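You operate a simulated robot arm through the tools that you are given. There is no shell and no other tool.

Carry out the task below with a simulated two-armed robot. There is one attempt and no reset: what you move stays moved.

## Task
The shaker tripped: reset it and run it at 60 Hz, 0.5 g.
Fine: zero the level before the reset; set the frequency before starting; leave it running.

The check looks at the end state, three seconds after you hand in, the way a careful person would. Anything else that was tipped, shoved, dropped, spilled or broken makes it a failure.

## Robot
Two 7-joint arms with fingered hands on one trunk that stands fixed in place. Base frame: the origin is at the foot of the trunk, x ahead of it, y to its left, z up. Readings come in cm, rad, newtons and seconds.
The left shoulder is at [4.9, 18.5, 121.9], the right one opposite. With the tool pointing down near the work surface each hand reaches from about 10 to 82 cm from the base axis, measured 20 degrees to its own side. Payload 4 kg a hand.
Tool frame (each hand has its own): the origin (TCP) lies between the finger pads and is the grasp point; the fingertips stand 2.6 cm ahead of it; z points along the fingers, y is the line along which they close. Largest opening 13.2 cm; the body of the gripper starts 7.3 cm behind the TCP. The gripper is a hand of 3 fingers: y runs from the thumb to the fingers, the wrist lies at [0, 0, -22.4] in the tool frame.
Orientation is told as [roll, pitch, yaw] about the base's x, y, z axes, in that order, counted from this pose: with the fingers straight down and closing along the base's y, the tool's x points along the base's -x, its y along +y and its z along -z.

## Interface
- The arms move only by the tool play_rows. It takes "left_targets", "right_targets" or both (then of equal length, played together; a hand with none holds still); each is a list of rows, each a list of 6 numbers: the shift along the tool's x, y, z in units of 30 mm (1.0 is 30 mm), then the turn, a rotation vector about the tool's x, y, z in units of 5 degrees (1.0 is 5 degrees). In form: [[x, y, z, wx, wy, wz], ...]. A call has 1 to 20 rows; each row shifts and turns the commanded pose from where the row before left it, along the tool's axes as they then stand. A call with a number of a shift or a turn outside -1 to 1 is refused whole. A row lasts 0.2 s, in which the tool goes at most 5 cm and 0.15 rad; a call with a longer step from one row to the next is refused whole. A pose out of reach is approached as far as the arm can. The call stops where the force on the tool passes 40 N (or 10 N more than at its start, if that is more) or the arm is blocked; 0.2 s more then pass. In this call time passes only in rows, and 0.2 s behind the last. The reply holds the time, the measured pose of the TCP, the force on the tool along the base axes, the opening and the grip force, in the units named above and with some noise, with the torque about the TCP (base axes, N m) and any sound that the robot's microphone picked up.
- Cameras (640 x 400 px; columns grow to the right, rows downward): "scene" is now at [12.28, 5.75, 146.04]; the picture's right is [0.67, -0.74, -0.08], its down [-0.43, -0.30, -0.85] and it looks along [0.61, 0.60, -0.52] (base axes); focal length 354 px, centre (320, 200). "left" rides on the left gripper at [-6.2, 0.3, -9.2] in its tool frame; the picture's right is [-0.05, -1.00, 0.00], its down [0.83, -0.04, -0.56] and it looks along [0.55, -0.03, 0.83] (tool axes); focal length 230 px, centre (320, 200). "right" rides on the right gripper at [6.2, 0.3, -9.2] in its tool frame; the picture's right is [-0.05, 1.00, 0.00], its down [-0.83, -0.04, -0.56] and it looks along [-0.55, -0.03, 0.83] (tool axes); focal length 230 px, centre (320, 200). There is no depth. A picture from a camera that has moved, and an enlarged one, comes with that camera's place and axes in the base frame and with its lens. The place of the scene camera against the robot may be out by one fixed shift of up to 1.2 cm in any direction.
- capture(camera): a new picture of that camera. No time passes.
- raise_lower(by): slides the trunk up (or, below 0, down) by that many cm; the arms and the scene camera ride with it, the base frame stays. It gives what a move gives, with no picture.
- finger_targets(finger1, finger2, thumb_bend, hand): sets how far each is bent, from 0 (flat) to 1 (curled in); at 0.3 the hand is open as for a grip, at 0.7 the pads meet at the TCP. One left out holds its place. A second passes; each finger stops where it meets its share of the squeeze, and holds until it gets a number again. It is the only way to open and close the hand. It gives what a move gives, with no picture; readings hold the bend of each and the force on the fingers (four entries, about 0 where the hand has none), thumb and palm.
- head_to(pan, tilt): turns the head with the scene camera to pan (to the left, within 1.501 rad either way) and tilt (down, from -0.506 to 1.204), counted from straight ahead of the robot. It gives what a move gives.
- zoom(camera, box): a new picture of the part [left, top, right, bottom] of that camera's present view, enlarged. No time passes.
- hand_in(): hands the job in; it is judged then, once.

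Places have to be worked out from the pictures, the camera data and where the tool is seen. Open the grippers and draw the arms clear of the work before you hand the job in, unless the task says otherwise.

The tools are called as a command line: name --argument value ..., lists and objects as JSON in quotes. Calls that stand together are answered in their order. play_rows: Moves the arms, as the interface text tells. Its arguments: {"type":"object","properties":{"left_targets":{"type":"array"},"right_targets":{"type":"array"}},"required":[]} The other tools are called the same way: raise_lower (by) slides the trunk up or down; finger_targets (finger1, finger2, thumb_bend, hand) moves the fingers one by one; head_to (pan, tilt) turns the head that bears the scene camera; capture (camera) takes a picture; zoom (camera, box) takes an enlarged picture of a part of a camera's view; hand_in () hands the job in.

At the start:

```text
time_s: 0.0
left_ee_pos: [29.18, 39.31, 126.51]
left_orientation: [0.001, 0.0, 0.0]
left_ft_force: [0.4, 0.4, -0.4]
left_torque: [0.02, -0.01, -0.02]
left_gripper_width: 13.19
left_grasp_force: 0.0
left_shape: jaw
left_bend: [0.3, 0.3, 0.3]
left_finger forces: [0.0, 0.0, 0.1, 0.0, 0.0, 0.0]
right_ee_pos: [53.67, 10.07, 118.87]
right_orientation: [0.0, 0.0, -0.001]
right_ft_force: [0.6, -0.1, 0.2]
right_torque: [-0.02, 0.02, 0.0]
right_gripper_width: 13.19
right_grasp_force: 0.0
right_shape: jaw
right_bend: [0.3, 0.3, 0.3]
right_finger forces: [0.0, 0.0, 0.0, 0.0, 0.0, 0.0]
trunk travel left (down, up): [-25.0, 21.2]
head pan, tilt: [0.733, 0.464]
```

scene: 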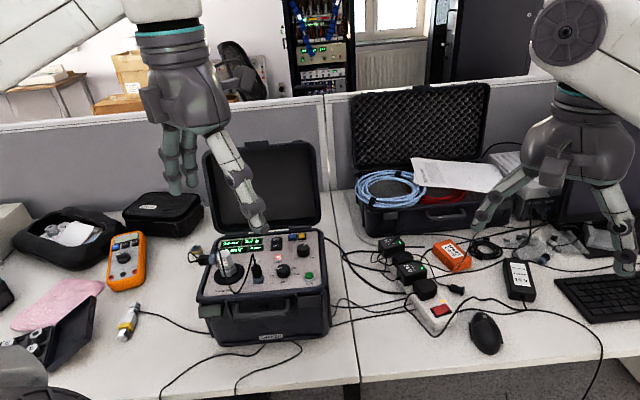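
right: 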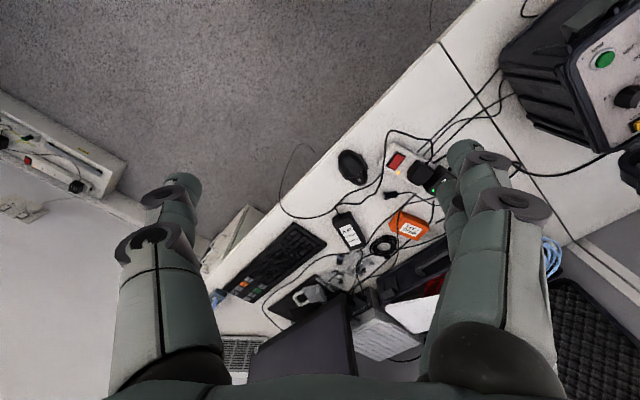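
left: 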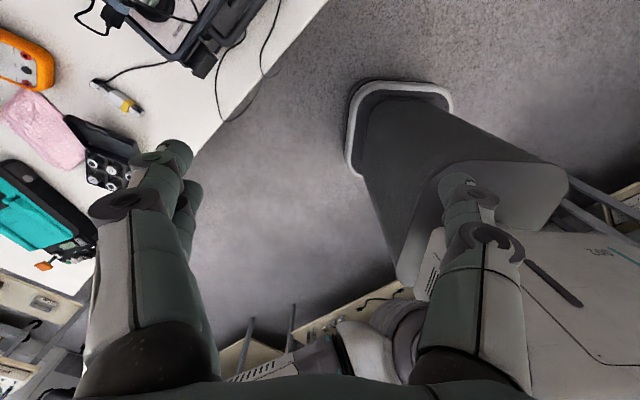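

The shaker appears to be the black case in the middle of the bench with a panel of knobs. I'll zoom on its panel to read it.

zoom --camera "scene" --box '[190, 215, 340, 309]'

zoom --camera "scene" --box '[180, 130, 340, 350]'

```text
4.26 times, centred on (265, 262) of scene
camera zoom: at [12.28, 5.75, 146.04], right [0.67, -0.74, -0.08], down [-0.43, -0.3, -0.85], along [0.61, 0.6, -0.52], focal length 1508 px, centre (554, -64)
```

zoom: 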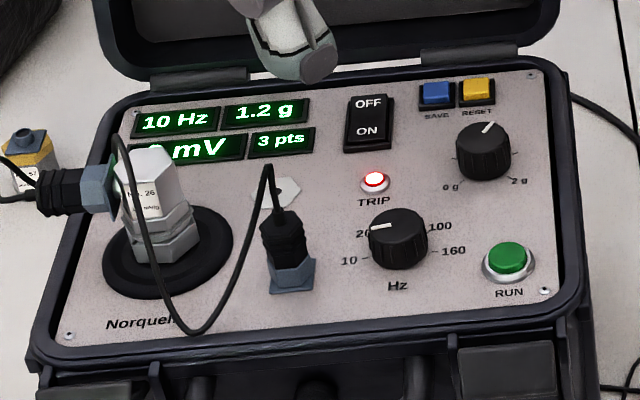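

```text
1.82 times, centred on (260, 240) of scene
camera zoom: at [12.28, 5.75, 146.04], right [0.67, -0.74, -0.08], down [-0.43, -0.3, -0.85], along [0.61, 0.6, -0.52], focal length 644 px, centre (429, 127)
```

zoom: 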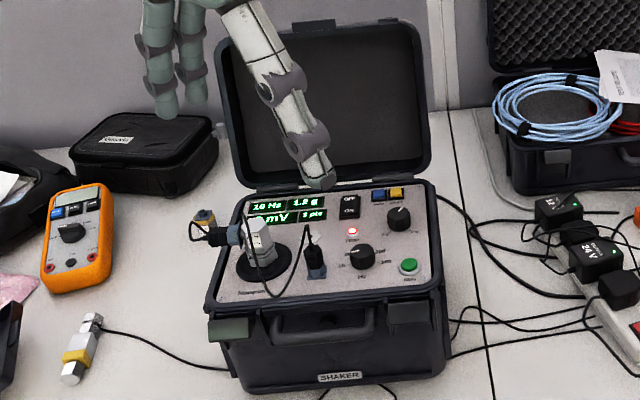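

The panel lies at about z 91 cm, turned about 45° to the base, with displays reading 10 Hz, 1.2 g, ? mV and 3 pts. I'll zoom in more on the knobs and buttons to read the markings.

zoom --camera "scene" --box '[268, 255, 316, 285]'

zoom --camera "scene" --box '[284, 228, 324, 253]'

zoom --camera "scene" --box '[190, 225, 270, 275]'

zoom --camera "right" --box '[480, 0, 640, 200]'

```text
13.33 times, centred on (292, 270) of scene
camera zoom: at [12.28, 5.75, 146.04], right [0.67, -0.74, -0.08], down [-0.43, -0.3, -0.85], along [0.61, 0.6, -0.52], focal length 4726 px, centre (693, -733)
```

zoom: 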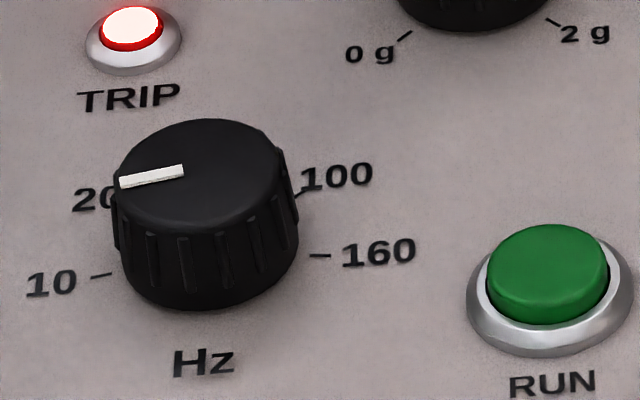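

```text
16.00 times, centred on (304, 240) of scene
camera zoom: at [12.28, 5.75, 146.04], right [0.67, -0.74, -0.08], down [-0.43, -0.3, -0.85], along [0.61, 0.6, -0.52], focal length 5672 px, centre (576, -448)
```

zoom: 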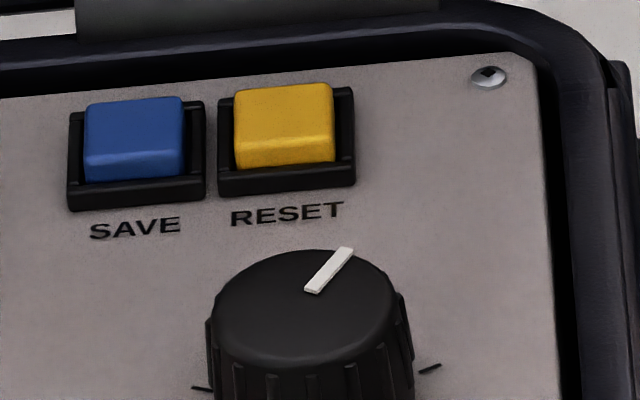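

```text
8.00 times, centred on (230, 250) of scene
camera zoom: at [12.28, 5.75, 146.04], right [0.67, -0.74, -0.08], down [-0.43, -0.3, -0.85], along [0.61, 0.6, -0.52], focal length 2836 px, centre (1040, -200)
```

zoom: 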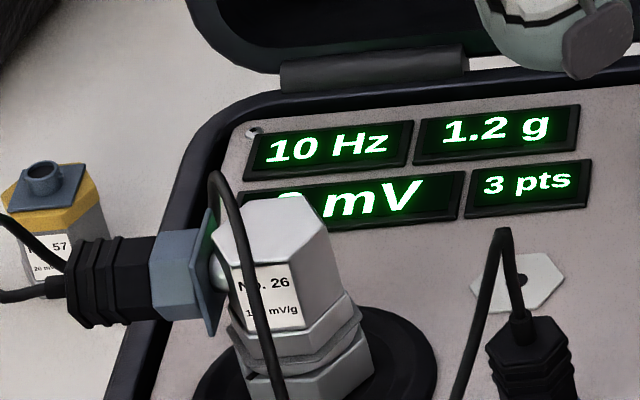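

```text
2.00 times, centred on (560, 100) of right
camera zoom: at [47.49, 10.33, 128.06], right [0.05, 1.0, 0.0], down [0.83, -0.04, 0.56], along [0.55, -0.03, -0.83], focal length 460 px, centre (-160, 400)
```

zoom: 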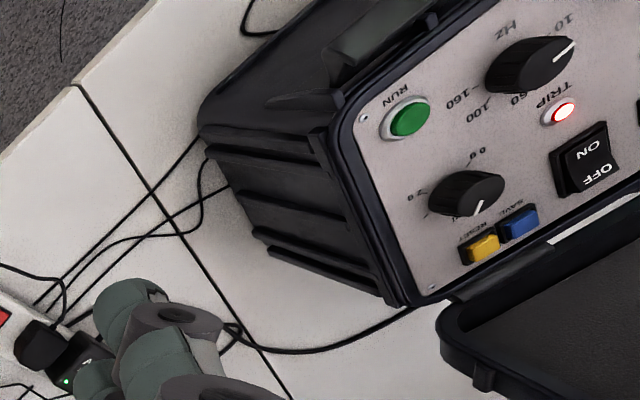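

The Hz knob points at 10, the level knob at about 1.2 g, the TRIP lamp is lit, and the power rocker is ON. I'll yaw the left hand 45° to square it with the panel, then carry it above the panel for a close look.

play_rows --left_targets '[[0, 0, 0, 0, 0, -1], [0, 0, 0, 0, 0, -1], [0, 0, 0, 0, 0, -1], [0, 0, 0, 0, 0, -1], [0, 0, 0, 0, 0, -1], [0, 0, 0, 0, 0, -1], [0, 0, 0, 0, 0, -1], [0, 0, 0, 0, 0, -1], [0, 0, 0, 0, 0, -1]]'

```text
time_s: 2.0
left_ee_pos: [29.36, 39.18, 126.39]
left_orientation: [0.0, 0.001, 0.787]
left_ft_force: [-0.2, -0.2, 0.6]
left_torque: [0.0, -0.01, 0.01]
left_gripper_width: 13.17
left_grasp_force: 0.1
left_shape: jaw
left_bend: [0.3, 0.3, 0.3]
left_finger forces: [0.0, 0.0, 0.1, 0.0, 0.0, 0.1]
right_ee_pos: [53.71, 10.08, 118.72]
right_orientation: [0.0, 0.0, 0.0]
right_ft_force: [0.0, -0.6, -0.3]
right_torque: [0.02, -0.01, -0.01]
right_gripper_width: 13.19
right_grasp_force: 0.1
right_shape: jaw
right_bend: [0.3, 0.3, 0.3]
right_finger forces: [0.0, 0.0, 0.0, 0.0, 0.1, 0.1]
trunk travel left (down, up): [-25.0, 21.2]
head pan, tilt: [0.733, 0.464]
```

The yaw is now 0.787 rad, square with the panel. Next I carry the hand forward over the panel at a safe height of about z 116.

play_rows --left_targets '[[-0.95, -0.17, 0.35, 0, 0, 0], [-0.95, -0.17, 0.35, 0, 0, 0], [-0.95, -0.17, 0.35, 0, 0, 0], [-0.95, -0.17, 0.35, 0, 0, 0], [-0.95, -0.17, 0.35, 0, 0, 0], [-0.95, -0.17, 0.35, 0, 0, 0], [-0.95, -0.17, 0.35, 0, 0, 0], [-0.95, -0.17, 0.35, 0, 0, 0], [-0.95, -0.17, 0.35, 0, 0, 0], [-0.95, -0.17, 0.35, 0, 0, 0]]'

capture --camera "left"

capture --camera "scene"

```text
time_s: 4.2
left_ee_pos: [52.92, 55.91, 115.88]
left_orientation: [0.001, -0.001, 0.785]
left_ft_force: [0.8, 0.6, -0.5]
left_torque: [-0.02, 0.03, -0.01]
left_gripper_width: 13.21
left_grasp_force: 0.1
left_shape: jaw
left_bend: [0.3, 0.3, 0.3]
left_finger forces: [0.1, 0.1, 0.0, 0.0, 0.0, 0.0]
right_ee_pos: [53.79, 10.17, 118.69]
right_orientation: [0.001, 0.002, 0.0]
right_ft_force: [0.9, -0.5, -0.1]
right_torque: [-0.01, 0.0, 0.0]
right_gripper_width: 13.19
right_grasp_force: 0.0
right_shape: jaw
right_bend: [0.3, 0.3, 0.3]
right_finger forces: [0.0, 0.0, 0.0, 0.0, 0.0, 0.0]
trunk travel left (down, up): [-25.0, 21.2]
head pan, tilt: [0.733, 0.464]
```

```text
taken
camera left: at [57.01, 60.32, 125.09], right [0.74, -0.67, 0.0], down [-0.56, -0.62, 0.56], along [-0.37, -0.41, -0.83], focal length 230 px, centre (320, 200)
```

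left: 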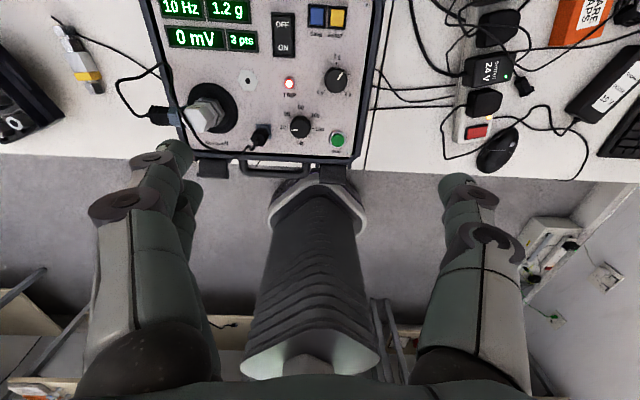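

```text
taken
camera scene: at [12.41, 5.78, 146.02], right [0.67, -0.74, -0.08], down [-0.43, -0.3, -0.85], along [0.61, 0.6, -0.52], focal length 354 px, centre (320, 200)
```

scene: 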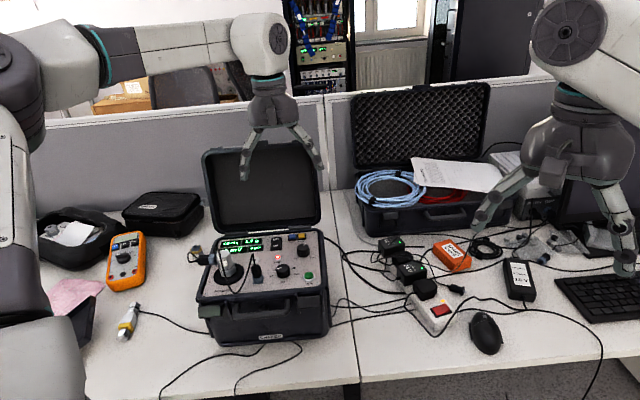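

The wrist camera sees the whole panel from above. I'll enlarge it to read the labels and locate the controls.

zoom --camera "left" --box '[230, 0, 390, 170]'

zoom --camera "left" --box '[150, 0, 270, 180]'

zoom --camera "left" --box '[272, 60, 368, 160]'

```text
2.35 times, centred on (310, 85) of left
camera zoom: at [57.01, 60.32, 125.09], right [0.74, -0.67, 0.0], down [-0.56, -0.62, 0.56], along [-0.37, -0.41, -0.83], focal length 541 px, centre (344, 471)
```

zoom: 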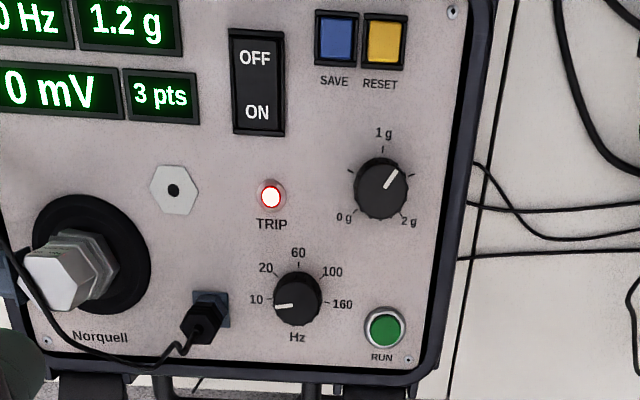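

```text
2.22 times, centred on (210, 90) of left
camera zoom: at [57.01, 60.32, 125.09], right [0.74, -0.67, 0.0], down [-0.56, -0.62, 0.56], along [-0.37, -0.41, -0.83], focal length 511 px, centre (564, 444)
```

zoom: 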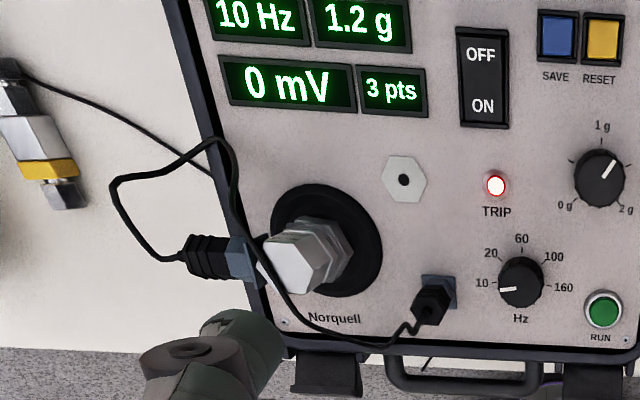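

```text
4.00 times, centred on (320, 110) of left
camera zoom: at [57.01, 60.32, 125.09], right [0.74, -0.67, 0.0], down [-0.56, -0.62, 0.56], along [-0.37, -0.41, -0.83], focal length 920 px, centre (320, 560)
```

zoom: 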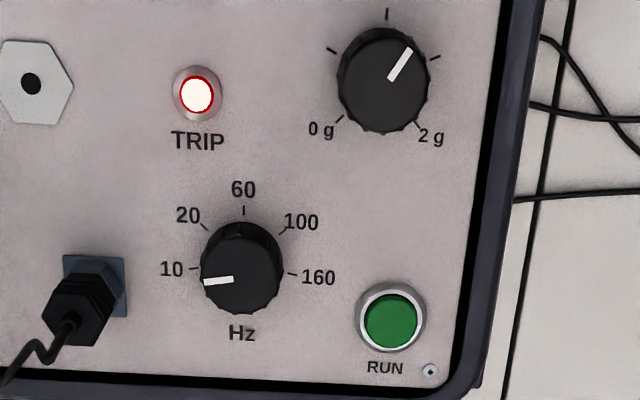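

The labels are clear: the Hz stops are 10, 20, 60, 100, 160, and the level dial has ticks at 0, 0.5, 1, 1.5 and 2 g. I'll partly close the fingers in the air to learn the opening and fingertip shape before working the level knob.

finger_targets --hand "left" --finger1 0.52 --finger2 0.52 --thumb_bend 0.52

capture --camera "left"

zoom --camera "scene" --box '[200, 70, 360, 310]'

```text
time_s: 5.2
left_ee_pos: [52.93, 55.91, 116.0]
left_orientation: [0.0, -0.001, 0.785]
left_ft_force: [0.2, -0.2, 1.4]
left_torque: [0.01, 0.0, 0.0]
left_gripper_width: 6.21
left_grasp_force: 0.1
left_shape: fingers
left_bend: [0.52, 0.52, 0.52]
left_finger forces: [0.1, 0.0, 0.0, 0.0, 0.1, 0.1]
right_ee_pos: [53.75, 10.09, 118.79]
right_orientation: [0.0, 0.0, 0.0]
right_ft_force: [0.5, 0.4, -0.4]
right_torque: [-0.01, 0.03, -0.02]
right_gripper_width: 13.2
right_grasp_force: 0.0
right_shape: jaw
right_bend: [0.3, 0.3, 0.3]
right_finger forces: [0.0, 0.1, 0.0, 0.0, 0.0, 0.0]
trunk travel left (down, up): [-25.0, 21.2]
head pan, tilt: [0.733, 0.464]
```

```text
taken
camera left: at [56.87, 60.3, 125.16], right [0.74, -0.67, 0.0], down [-0.56, -0.62, 0.56], along [-0.37, -0.41, -0.83], focal length 230 px, centre (320, 200)
```

left: 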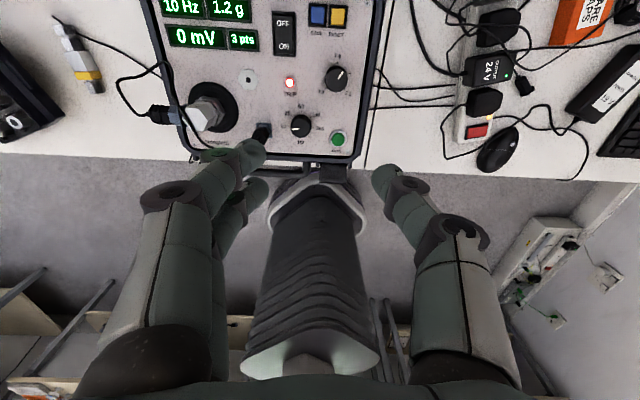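

```text
1.67 times, centred on (280, 190) of scene
camera zoom: at [12.3, 5.76, 146.04], right [0.67, -0.74, -0.08], down [-0.43, -0.3, -0.85], along [0.61, 0.6, -0.52], focal length 591 px, centre (387, 217)
```

zoom: 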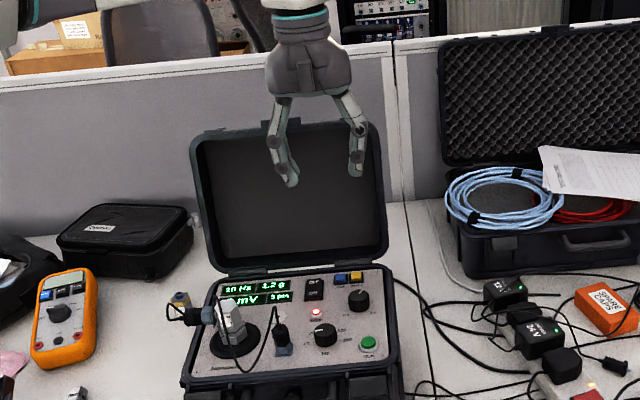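

The opening is 6.2 cm at bend 0.52, and the tips sit about 2.6–3 cm ahead of the TCP. I judge the level knob to be near r −0.06, u 79.6 in panel axes (about x 56.2, y 56.3, top z 92.5), so I move over it and descend to z 100 for a check.

play_rows --left_targets '[[-0.146, -0.114, 0.889, 0, 0, 0], [-0.146, -0.114, 0.889, 0, 0, 0], [-0.146, -0.114, 0.889, 0, 0, 0], [-0.146, -0.114, 0.889, 0, 0, 0], [-0.146, -0.114, 0.889, 0, 0, 0], [-0.146, -0.114, 0.889, 0, 0, 0]]'

capture --camera "left"

zoom --camera "scene" --box '[220, 140, 360, 300]'

```text
time_s: 6.6
left_ee_pos: [56.51, 56.41, 99.9]
left_orientation: [0.002, 0.001, 0.788]
left_ft_force: [0.2, -0.4, -0.2]
left_torque: [0.0, 0.02, -0.01]
left_gripper_width: 6.17
left_grasp_force: 0.0
left_shape: fingers
left_bend: [0.52, 0.52, 0.52]
left_finger forces: [0.0, 0.0, 0.0, 0.0, 0.1, 0.0]
right_ee_pos: [53.77, 10.12, 118.7]
right_orientation: [-0.001, 0.001, 0.001]
right_ft_force: [0.6, 0.4, -0.4]
right_torque: [-0.02, 0.01, 0.04]
right_gripper_width: 13.18
right_grasp_force: 0.1
right_shape: jaw
right_bend: [0.3, 0.3, 0.3]
right_finger forces: [0.0, 0.0, 0.0, 0.0, 0.1, 0.1]
trunk travel left (down, up): [-25.0, 21.2]
head pan, tilt: [0.733, 0.464]
```

```text
taken
camera left: at [60.52, 60.85, 109.1], right [0.74, -0.67, 0.0], down [-0.56, -0.62, 0.56], along [-0.37, -0.41, -0.83], focal length 230 px, centre (320, 200)
```

left: 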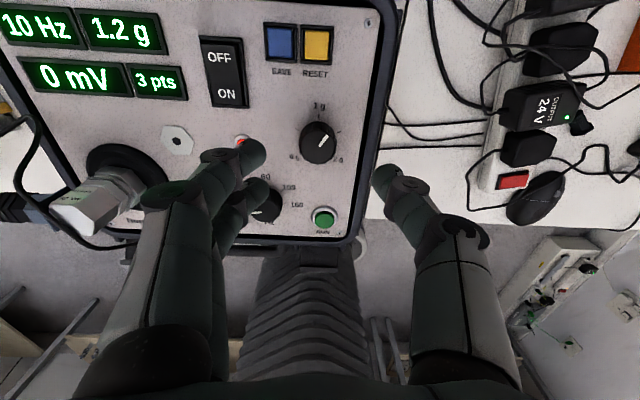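

```text
2.50 times, centred on (290, 220) of scene
camera zoom: at [12.37, 5.78, 146.03], right [0.67, -0.74, -0.08], down [-0.43, -0.3, -0.85], along [0.61, 0.6, -0.52], focal length 886 px, centre (395, 150)
```

zoom: 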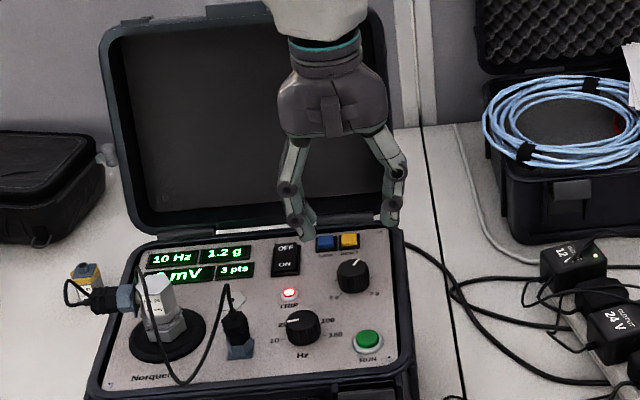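

The knob appears centred between the fingers in y and slightly ahead in x. I'll zoom for a more exact reading before closing on it.

zoom --camera "left" --box '[270, 90, 366, 150]'

zoom --camera "left" --box '[220, 0, 400, 250]'

```text
6.67 times, centred on (318, 120) of left
camera zoom: at [60.52, 60.85, 109.1], right [0.74, -0.67, 0.0], down [-0.56, -0.62, 0.56], along [-0.37, -0.41, -0.83], focal length 1534 px, centre (333, 733)
```

zoom: 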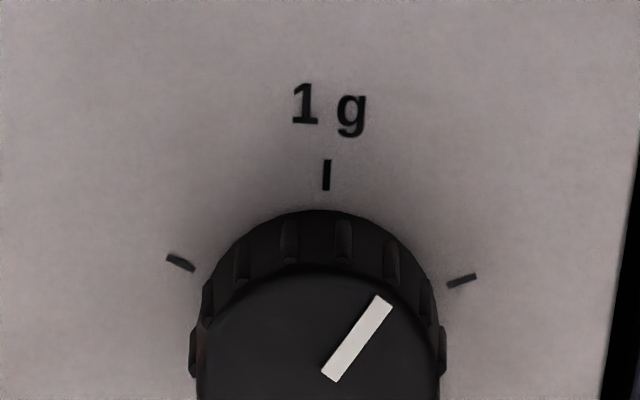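

```text
1.60 times, centred on (310, 125) of left
camera zoom: at [60.52, 60.85, 109.1], right [0.74, -0.67, 0.0], down [-0.56, -0.62, 0.56], along [-0.37, -0.41, -0.83], focal length 368 px, centre (336, 320)
```

zoom: 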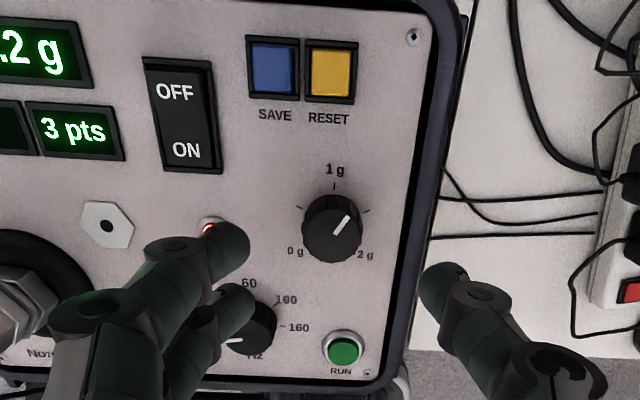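

The knob is centred within 0.1 cm of the tool axis with its top at z≈92.5. Zeroing needs about 162° counter-clockwise, so I first test in the air how far the wrist can yaw in that direction.

play_rows --left_targets '[[0, 0, 0, 0, 0, -1], [0, 0, 0, 0, 0, -1], [0, 0, 0, 0, 0, -1], [0, 0, 0, 0, 0, -1], [0, 0, 0, 0, 0, -1], [0, 0, 0, 0, 0, -1], [0, 0, 0, 0, 0, -1], [0, 0, 0, 0, 0, -1], [0, 0, 0, 0, 0, -1], [0, 0, 0, 0, 0, -1], [0, 0, 0, 0, 0, -1], [0, 0, 0, 0, 0, -1], [0, 0, 0, 0, 0, -1], [0, 0, 0, 0, 0, -1], [0, 0, 0, 0, 0, -1], [0, 0, 0, 0, 0, -1], [0, 0, 0, 0, 0, -1], [0, 0, 0, 0, 0, -1]]'

```text
time_s: 10.4
left_ee_pos: [56.22, 56.08, 100.01]
left_orientation: [-0.002, 0.001, 2.36]
left_ft_force: [-1.0, 0.4, -0.6]
left_torque: [-0.03, 0.02, -0.02]
left_gripper_width: 6.15
left_grasp_force: 0.1
left_shape: fingers
left_bend: [0.52, 0.52, 0.52]
left_finger forces: [0.0, 0.1, 0.0, 0.0, 0.0, 0.0]
right_ee_pos: [53.75, 10.02, 118.9]
right_orientation: [0.0, 0.0, 0.0]
right_ft_force: [-0.2, -0.3, 1.3]
right_torque: [-0.01, 0.01, -0.03]
right_gripper_width: 13.19
right_grasp_force: 0.0
right_shape: jaw
right_bend: [0.3, 0.3, 0.3]
right_finger forces: [0.1, 0.1, 0.0, 0.0, 0.0, 0.0]
trunk travel left (down, up): [-25.0, 21.2]
head pan, tilt: [0.733, 0.464]
```

The wrist reached yaw 2.36 (135°) without trouble. Now I turn back to 45° and on to about −30° to test the other side, which would allow one grip for the whole turn.

play_rows --left_targets '[[0, 0, 0, 0, 0, 1], [0, 0, 0, 0, 0, 1], [0, 0, 0, 0, 0, 1], [0, 0, 0, 0, 0, 1], [0, 0, 0, 0, 0, 1], [0, 0, 0, 0, 0, 1], [0, 0, 0, 0, 0, 1], [0, 0, 0, 0, 0, 1], [0, 0, 0, 0, 0, 1], [0, 0, 0, 0, 0, 1], [0, 0, 0, 0, 0, 1], [0, 0, 0, 0, 0, 1], [0, 0, 0, 0, 0, 1], [0, 0, 0, 0, 0, 1], [0, 0, 0, 0, 0, 1], [0, 0, 0, 0, 0, 1], [0, 0, 0, 0, 0, 1], [0, 0, 0, 0, 0, 1]]'

play_rows --left_targets '[[0, 0, 0, 0, 0, 1], [0, 0, 0, 0, 0, 1], [0, 0, 0, 0, 0, 1], [0, 0, 0, 0, 0, 1], [0, 0, 0, 0, 0, 1], [0, 0, 0, 0, 0, 1], [0, 0, 0, 0, 0, 1], [0, 0, 0, 0, 0, 1], [0, 0, 0, 0, 0, 1], [0, 0, 0, 0, 0, 1], [0, 0, 0, 0, 0, 1], [0, 0, 0, 0, 0, 1], [0, 0, 0, 0, 0, 1], [0, 0, 0, 0, 0, 1], [0, 0, 0, 0, 0, 1], [0, 0, 0, 0, 0, 1]]'

capture --camera "left"

```text
time_s: 14.2
left_ee_pos: [56.27, 56.13, 99.96]
left_orientation: [0.001, -0.001, 0.785]
left_ft_force: [0.5, -0.2, 0.1]
left_torque: [0.01, -0.03, -0.02]
left_gripper_width: 6.15
left_grasp_force: 0.0
left_shape: fingers
left_bend: [0.52, 0.52, 0.52]
left_finger forces: [0.0, 0.0, 0.0, 0.1, 0.0, 0.1]
right_ee_pos: [53.75, 10.19, 118.91]
right_orientation: [0.0, 0.001, 0.0]
right_ft_force: [-0.4, 0.6, 0.6]
right_torque: [0.03, 0.01, -0.01]
right_gripper_width: 13.17
right_grasp_force: 0.1
right_shape: jaw
right_bend: [0.3, 0.3, 0.3]
right_finger forces: [0.0, 0.1, 0.0, 0.0, 0.1, 0.0]
trunk travel left (down, up): [-25.0, 21.2]
head pan, tilt: [0.733, 0.464]
```

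```text
time_s: 17.6
left_ee_pos: [56.24, 56.27, 99.9]
left_orientation: [0.0, 0.0, -0.611]
left_ft_force: [0.2, 0.0, 0.3]
left_torque: [-0.03, 0.01, 0.03]
left_gripper_width: 6.18
left_grasp_force: 0.0
left_shape: fingers
left_bend: [0.52, 0.52, 0.52]
left_finger forces: [0.0, 0.0, 0.0, 0.0, 0.0, 0.0]
right_ee_pos: [53.71, 10.06, 118.81]
right_orientation: [0.0, -0.001, -0.001]
right_ft_force: [-0.1, 0.1, 0.1]
right_torque: [0.01, -0.01, 0.02]
right_gripper_width: 13.2
right_grasp_force: 0.1
right_shape: jaw
right_bend: [0.3, 0.3, 0.3]
right_finger forces: [0.1, 0.0, 0.1, 0.0, 0.0, 0.0]
trunk travel left (down, up): [-25.0, 21.2]
head pan, tilt: [0.733, 0.464]
```

```text
taken
camera left: at [61.41, 52.82, 109.25], right [-0.53, -0.85, 0.0], down [-0.7, 0.44, 0.56], along [-0.47, 0.29, -0.83], focal length 230 px, centre (320, 200)
```

left: 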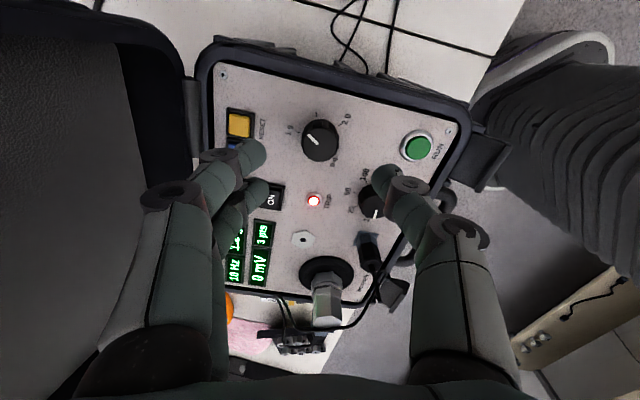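

Yaw −35° is reachable too, so a single 170° grip-turn is possible. I zoom to check the alignment from this yaw.

zoom --camera "left" --box '[272, 110, 368, 170]'

zoom --camera "scene" --box '[220, 140, 360, 300]'

```text
6.67 times, centred on (320, 140) of left
camera zoom: at [61.41, 52.82, 109.25], right [-0.53, -0.85, 0.0], down [-0.7, 0.44, 0.56], along [-0.47, 0.29, -0.83], focal length 1534 px, centre (320, 600)
```

zoom: 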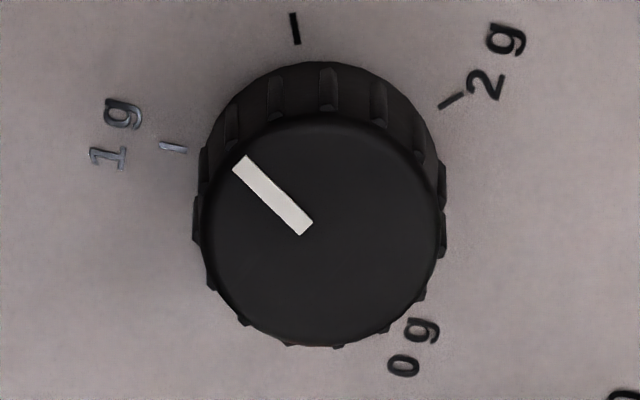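

```text
2.50 times, centred on (290, 220) of scene
camera zoom: at [12.28, 5.76, 146.04], right [0.67, -0.74, -0.08], down [-0.43, -0.3, -0.85], along [0.61, 0.6, -0.52], focal length 886 px, centre (395, 150)
```

zoom: 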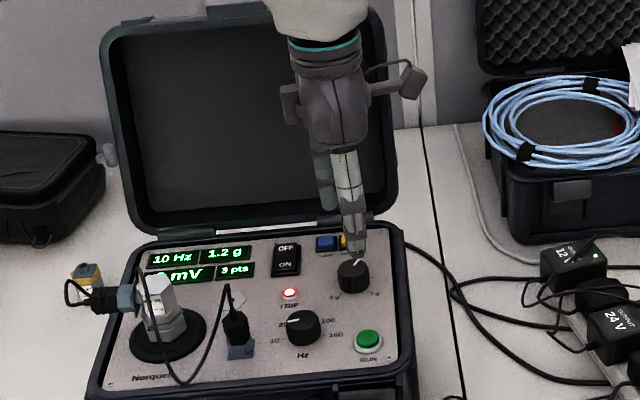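

The knob is exactly under the tool axis. I narrow the fingers to about a 4.4 cm opening so they clear RESET and the rim, before descending.

finger_targets --hand "left" --finger1 0.57 --finger2 0.57 --thumb_bend 0.57

play_rows --left_targets '[[0, 0, 0.4, 0, 0, 0], [0, 0, 0.4, 0, 0, 0], [0, 0, 0.4, 0, 0, 0], [0, 0, 0.3, 0, 0, 0], [0, 0, 0.3, 0, 0, 0], [0, 0, 0.18, 0, 0, 0]]'

capture --camera "left"

zoom --camera "scene" --box '[268, 200, 348, 290]'

```text
time_s: 18.6
left_ee_pos: [56.26, 56.19, 99.96]
left_orientation: [0.0, -0.001, -0.612]
left_ft_force: [0.2, -0.9, 0.8]
left_torque: [-0.02, 0.01, 0.02]
left_gripper_width: 4.85
left_grasp_force: 0.2
left_shape: fingers
left_bend: [0.56, 0.56, 0.56]
left_finger forces: [0.1, 0.0, 0.0, 0.1, 0.1, 0.1]
right_ee_pos: [53.78, 10.1, 118.72]
right_orientation: [0.0, -0.001, -0.001]
right_ft_force: [-0.8, -0.6, -0.4]
right_torque: [-0.02, 0.01, 0.0]
right_gripper_width: 13.15
right_grasp_force: 0.0
right_shape: jaw
right_bend: [0.3, 0.3, 0.3]
right_finger forces: [0.0, 0.1, 0.1, 0.1, 0.1, 0.0]
trunk travel left (down, up): [-25.0, 21.2]
head pan, tilt: [0.733, 0.464]
```

```text
time_s: 20.0
left_ee_pos: [56.32, 56.32, 93.99]
left_orientation: [0.001, 0.0, -0.61]
left_ft_force: [0.1, -0.1, -0.1]
left_torque: [-0.02, 0.02, 0.04]
left_gripper_width: 4.85
left_grasp_force: 0.1
left_shape: fingers
left_bend: [0.56, 0.56, 0.56]
left_finger forces: [0.1, 0.1, 0.0, 0.0, 0.1, 0.0]
right_ee_pos: [53.64, 10.08, 118.89]
right_orientation: [0.001, 0.0, -0.001]
right_ft_force: [-0.5, -0.8, -0.4]
right_torque: [-0.01, 0.0, -0.01]
right_gripper_width: 13.19
right_grasp_force: 0.1
right_shape: jaw
right_bend: [0.3, 0.3, 0.3]
right_finger forces: [0.0, 0.0, 0.1, 0.0, 0.1, 0.0]
trunk travel left (down, up): [-25.0, 21.2]
head pan, tilt: [0.733, 0.464]
```

```text
taken
camera left: at [61.42, 52.87, 103.27], right [-0.53, -0.85, 0.0], down [-0.71, 0.44, 0.55], along [-0.47, 0.29, -0.83], focal length 230 px, centre (320, 200)
```

left: 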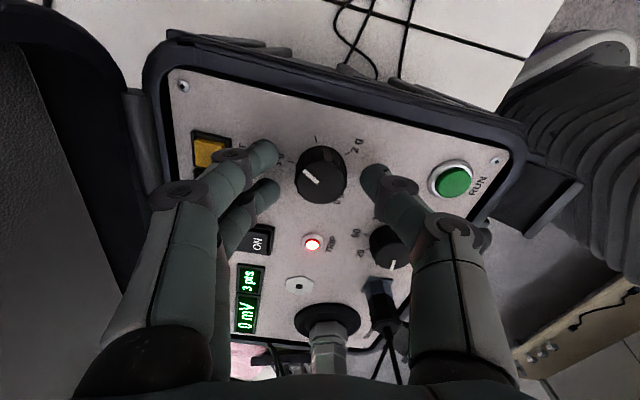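

```text
4.44 times, centred on (308, 245) of scene
camera zoom: at [12.29, 5.76, 146.04], right [0.67, -0.74, -0.08], down [-0.43, -0.3, -0.85], along [0.61, 0.6, -0.52], focal length 1576 px, centre (373, 0)
```

zoom: 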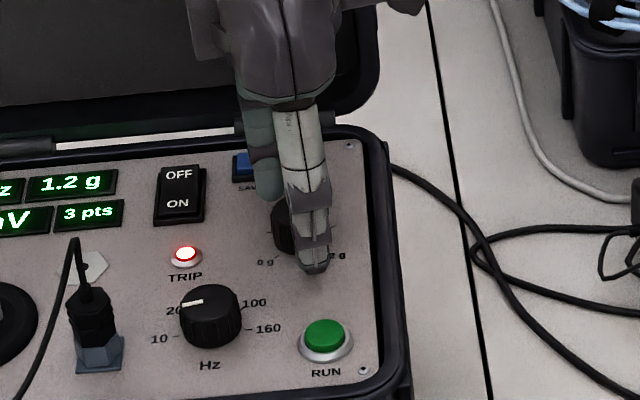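

The fingers straddle the knob with no contact, and the knob sits midway between them. I close all three to grip it.

finger_targets --hand "left" --finger1 0.7 --finger2 0.7 --thumb_bend 0.7

capture --camera "left"

zoom --camera "scene" --box '[190, 215, 340, 309]'

```text
time_s: 21.0
left_ee_pos: [56.35, 56.26, 93.97]
left_orientation: [-0.001, 0.001, -0.608]
left_ft_force: [-1.0, -3.1, -0.9]
left_torque: [-0.05, 0.01, -0.01]
left_gripper_width: 2.27
left_grasp_force: 8.4
left_shape: fingers
left_bend: [0.66, 0.64, 0.65]
left_finger forces: [3.2, 3.6, 0.0, 0.1, 9.8, 0.0]
right_ee_pos: [53.64, 10.06, 118.72]
right_orientation: [0.0, 0.0, 0.0]
right_ft_force: [-0.1, -0.6, 0.9]
right_torque: [0.01, 0.02, -0.02]
right_gripper_width: 13.2
right_grasp_force: 0.0
right_shape: jaw
right_bend: [0.3, 0.3, 0.3]
right_finger forces: [0.1, 0.0, 0.1, 0.0, 0.0, 0.0]
trunk travel left (down, up): [-25.0, 21.2]
head pan, tilt: [0.733, 0.464]
```

```text
taken
camera left: at [61.41, 52.85, 103.24], right [-0.53, -0.85, 0.0], down [-0.7, 0.44, 0.56], along [-0.47, 0.29, -0.83], focal length 230 px, centre (320, 200)
```

left: 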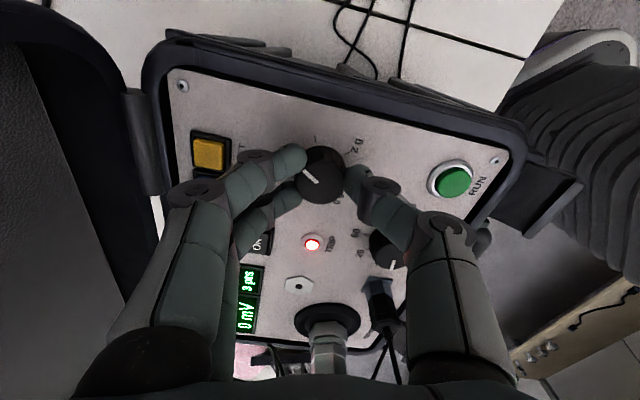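

```text
4.26 times, centred on (265, 262) of scene
camera zoom: at [12.31, 5.74, 146.04], right [0.67, -0.74, -0.08], down [-0.43, -0.3, -0.85], along [0.61, 0.6, -0.52], focal length 1508 px, centre (554, -64)
```

zoom: 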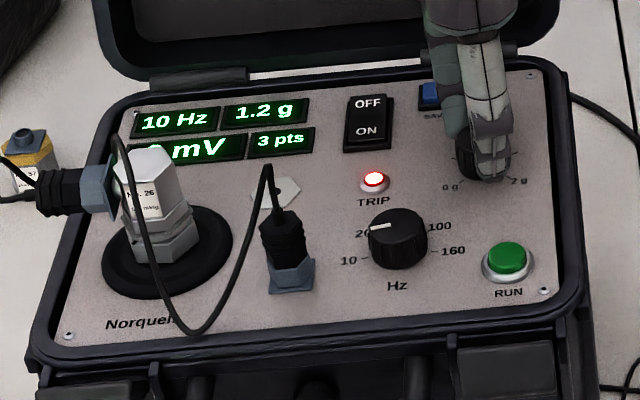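

The knob is gripped with about 8 N and the level display is visible to the scene camera. I turn 30° counter-clockwise and check that the reading falls.

play_rows --left_targets '[[0, 0, 0, 0, 0, -1], [0, 0, 0, 0, 0, -1], [0, 0, 0, 0, 0, -1], [0, 0, 0, 0, 0, -1], [0, 0, 0, 0, 0, -1], [0, 0, 0, 0, 0, -1]]'

zoom --camera "scene" --box '[190, 215, 340, 309]'

zoom --camera "left" --box '[240, 110, 400, 250]'

```text
time_s: 22.4
left_ee_pos: [56.24, 56.21, 94.08]
left_orientation: [0.0, 0.0, -0.084]
left_ft_force: [0.0, 2.8, 0.1]
left_torque: [0.09, -0.06, -0.04]
left_gripper_width: 2.26
left_grasp_force: 8.7
left_shape: fingers
left_bend: [0.65, 0.64, 0.66]
left_finger forces: [4.8, 5.0, 0.1, 0.0, 7.1, 0.1]
right_ee_pos: [53.76, 10.17, 118.85]
right_orientation: [0.0, 0.0, 0.003]
right_ft_force: [-0.6, 0.1, 0.2]
right_torque: [-0.01, 0.0, 0.03]
right_gripper_width: 13.18
right_grasp_force: 0.2
right_shape: jaw
right_bend: [0.3, 0.3, 0.3]
right_finger forces: [0.0, 0.0, 0.0, 0.0, 0.1, 0.0]
trunk travel left (down, up): [-25.0, 21.2]
head pan, tilt: [0.733, 0.464]
```

```text
4.26 times, centred on (265, 262) of scene
camera zoom: at [12.33, 5.83, 146.03], right [0.67, -0.74, -0.08], down [-0.43, -0.3, -0.85], along [0.61, 0.6, -0.52], focal length 1508 px, centre (554, -64)
```

zoom: 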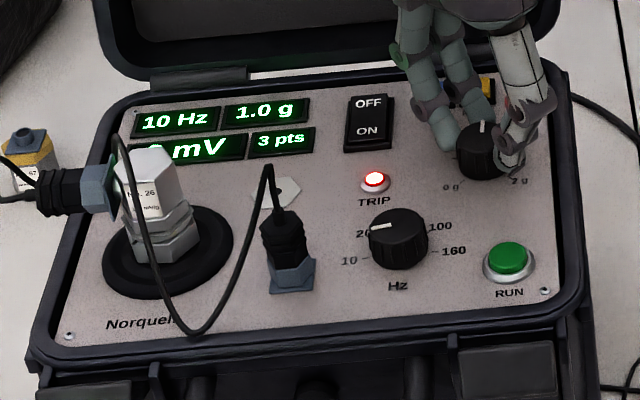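

```text
2.86 times, centred on (320, 180) of left
camera zoom: at [62.35, 55.91, 103.24], right [-0.03, -1.0, 0.0], down [-0.83, 0.03, 0.56], along [-0.56, 0.02, -0.83], focal length 657 px, centre (320, 257)
```

zoom: 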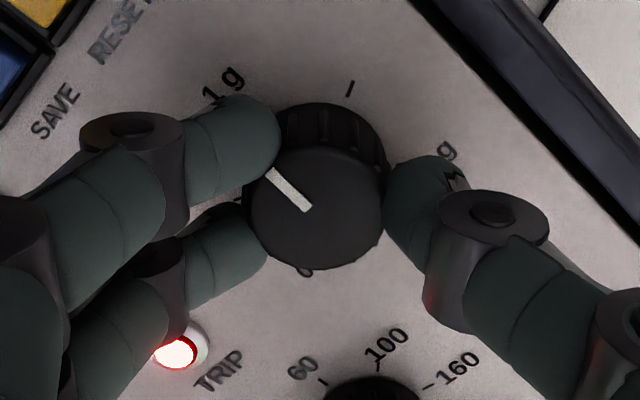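

The knob follows: 1.0 g. I turn a further 100°, then check.

play_rows --left_targets '[[0, 0, 0, 0, 0, -1], [0, 0, 0, 0, 0, -1], [0, 0, 0, 0, 0, -1], [0, 0, 0, 0, 0, -1], [0, 0, 0, 0, 0, -1], [0, 0, 0, 0, 0, -1], [0, 0, 0, 0, 0, -1], [0, 0, 0, 0, 0, -1], [0, 0, 0, 0, 0, -1], [0, 0, 0, 0, 0, -1], [0, 0, 0, 0, 0, -1], [0, 0, 0, 0, 0, -1], [0, 0, 0, 0, 0, -1], [0, 0, 0, 0, 0, -1], [0, 0, 0, 0, 0, -1], [0, 0, 0, 0, 0, -1], [0, 0, 0, 0, 0, -1], [0, 0, 0, 0, 0, -1], [0, 0, 0, 0, 0, -1], [0, 0, 0, 0, 0, -1]]'

zoom --camera "scene" --box '[190, 215, 340, 309]'

zoom --camera "left" --box '[240, 110, 400, 250]'

```text
time_s: 26.6
left_ee_pos: [56.13, 56.35, 94.09]
left_orientation: [0.0, 0.003, 1.662]
left_ft_force: [0.7, 8.9, -0.6]
left_torque: [0.21, 0.03, -0.02]
left_gripper_width: 2.27
left_grasp_force: 9.6
left_shape: fingers
left_bend: [0.65, 0.64, 0.66]
left_finger forces: [6.5, 3.4, 0.0, 0.1, 9.3, 0.0]
right_ee_pos: [53.61, 10.32, 118.73]
right_orientation: [-0.002, 0.0, 0.003]
right_ft_force: [1.0, 0.5, -0.5]
right_torque: [-0.01, -0.01, 0.01]
right_gripper_width: 13.19
right_grasp_force: 0.1
right_shape: jaw
right_bend: [0.3, 0.3, 0.3]
right_finger forces: [0.0, 0.0, 0.0, 0.0, 0.0, 0.0]
trunk travel left (down, up): [-25.0, 21.2]
head pan, tilt: [0.733, 0.464]
```

```text
4.26 times, centred on (265, 262) of scene
camera zoom: at [12.34, 5.96, 146.02], right [0.67, -0.74, -0.08], down [-0.43, -0.3, -0.85], along [0.61, 0.6, -0.52], focal length 1508 px, centre (554, -64)
```

zoom: 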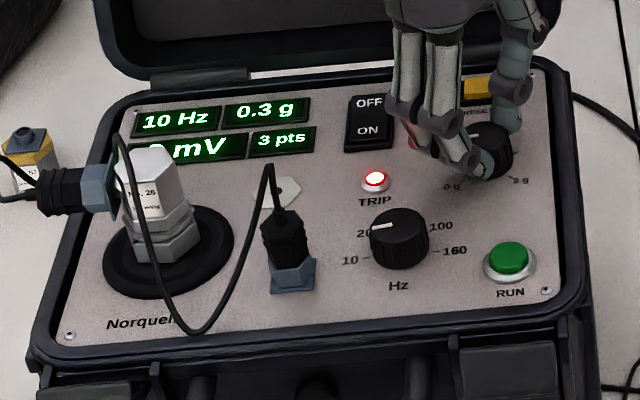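

```text
2.86 times, centred on (320, 180) of left
camera zoom: at [55.22, 62.32, 103.25], right [0.99, 0.14, 0.0], down [0.12, -0.82, 0.56], along [0.08, -0.55, -0.83], focal length 657 px, centre (320, 257)
```

zoom: 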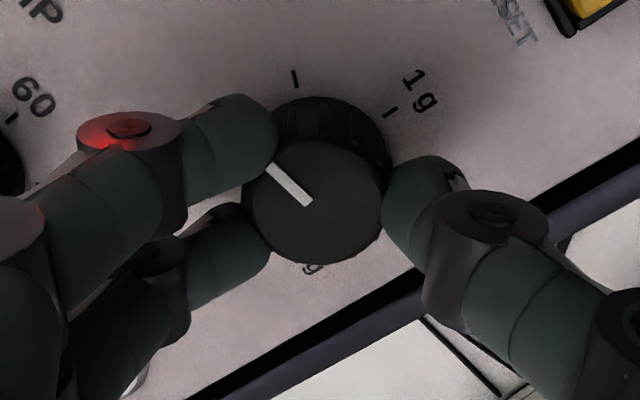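

Reading is 0.3 g. I continue about 35° toward zero with a slight sideways relief, since the hand feels a 9 N side load.

play_rows --left_targets '[[-0.02, 0, 0, 0, 0, -1], [-0.02, 0, 0, 0, 0, -1], [0, 0, 0, 0, 0, -1], [0, 0, 0, 0, 0, -1], [0, 0, 0, 0, 0, -1], [0, 0, 0, 0, 0, -1], [0, 0, 0, 0, 0, -1]]'

zoom --camera "scene" --box '[190, 215, 340, 309]'

zoom --camera "left" --box '[240, 110, 400, 250]'

```text
time_s: 28.2
left_ee_pos: [56.18, 56.49, 93.99]
left_orientation: [0.004, 0.001, 2.27]
left_ft_force: [-7.1, 5.6, 1.8]
left_torque: [0.08, 0.19, -0.02]
left_gripper_width: 2.27
left_grasp_force: 10.7
left_shape: fingers
left_bend: [0.65, 0.65, 0.66]
left_finger forces: [7.8, 4.6, 0.1, 0.0, 8.5, 0.0]
right_ee_pos: [53.64, 10.15, 118.79]
right_orientation: [0.0, 0.002, 0.0]
right_ft_force: [0.6, 0.0, -0.2]
right_torque: [0.0, -0.04, -0.02]
right_gripper_width: 13.19
right_grasp_force: 0.0
right_shape: jaw
right_bend: [0.3, 0.3, 0.3]
right_finger forces: [0.0, 0.1, 0.0, 0.0, 0.0, 0.1]
trunk travel left (down, up): [-25.0, 21.2]
head pan, tilt: [0.733, 0.464]
```

```text
4.26 times, centred on (265, 262) of scene
camera zoom: at [12.15, 5.82, 146.05], right [0.67, -0.74, -0.08], down [-0.43, -0.3, -0.85], along [0.61, 0.6, -0.52], focal length 1508 px, centre (554, -64)
```

zoom: 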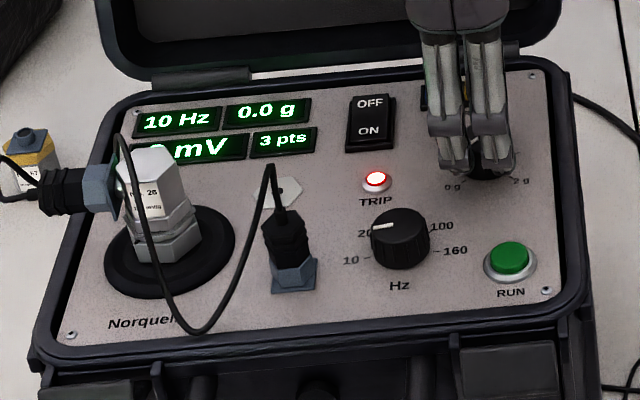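

```text
2.86 times, centred on (320, 180) of left
camera zoom: at [51.87, 60.75, 103.21], right [0.73, 0.68, 0.0], down [0.57, -0.61, 0.56], along [0.38, -0.41, -0.83], focal length 657 px, centre (320, 257)
```

zoom: 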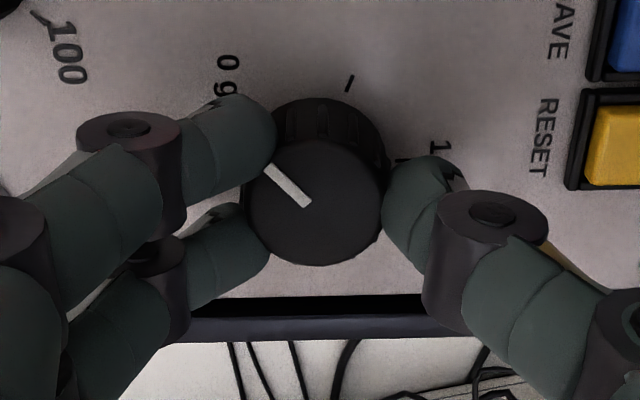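

The display reads 0.0 g. I nudge a little further toward the end stop to be sure it is truly at zero.

play_rows --left_targets '[[0, 0, 0, 0, 0, -0.7], [0, 0, 0, 0, 0, -0.5]]'

zoom --camera "left" --box '[240, 110, 400, 250]'

zoom --camera "scene" --box '[190, 215, 340, 309]'

```text
time_s: 28.8
left_ee_pos: [56.13, 56.4, 93.95]
left_orientation: [0.001, 0.001, 2.375]
left_ft_force: [-7.5, 5.5, 1.6]
left_torque: [0.06, 0.2, -0.1]
left_gripper_width: 2.26
left_grasp_force: 9.6
left_shape: fingers
left_bend: [0.65, 0.65, 0.66]
left_finger forces: [7.6, 4.2, 0.0, 0.0, 8.1, 0.1]
right_ee_pos: [53.57, 10.07, 118.74]
right_orientation: [-0.002, -0.001, 0.003]
right_ft_force: [-0.3, -0.8, -0.5]
right_torque: [-0.01, -0.01, -0.02]
right_gripper_width: 13.2
right_grasp_force: 0.0
right_shape: jaw
right_bend: [0.3, 0.3, 0.3]
right_finger forces: [0.0, 0.0, 0.1, 0.1, 0.0, 0.0]
trunk travel left (down, up): [-25.0, 21.2]
head pan, tilt: [0.733, 0.464]
```

```text
2.86 times, centred on (320, 180) of left
camera zoom: at [51.42, 60.29, 103.24], right [0.66, 0.76, 0.0], down [0.63, -0.54, 0.55], along [0.42, -0.36, -0.83], focal length 657 px, centre (320, 257)
```

zoom: 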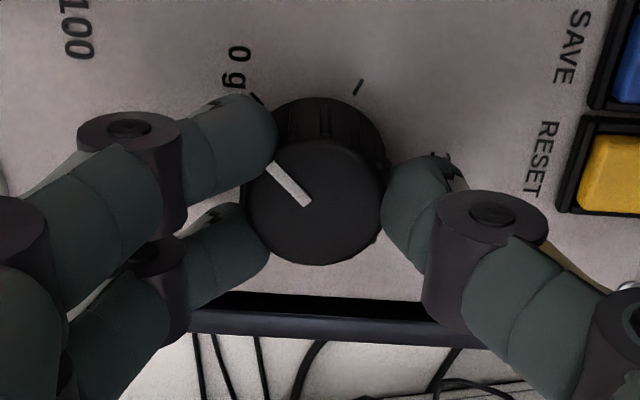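

```text
4.26 times, centred on (265, 262) of scene
camera zoom: at [12.19, 5.87, 146.04], right [0.67, -0.74, -0.08], down [-0.43, -0.3, -0.85], along [0.61, 0.6, -0.52], focal length 1508 px, centre (554, -64)
```

zoom: 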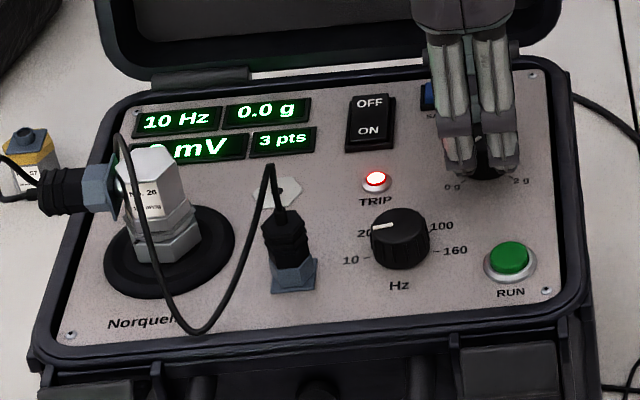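

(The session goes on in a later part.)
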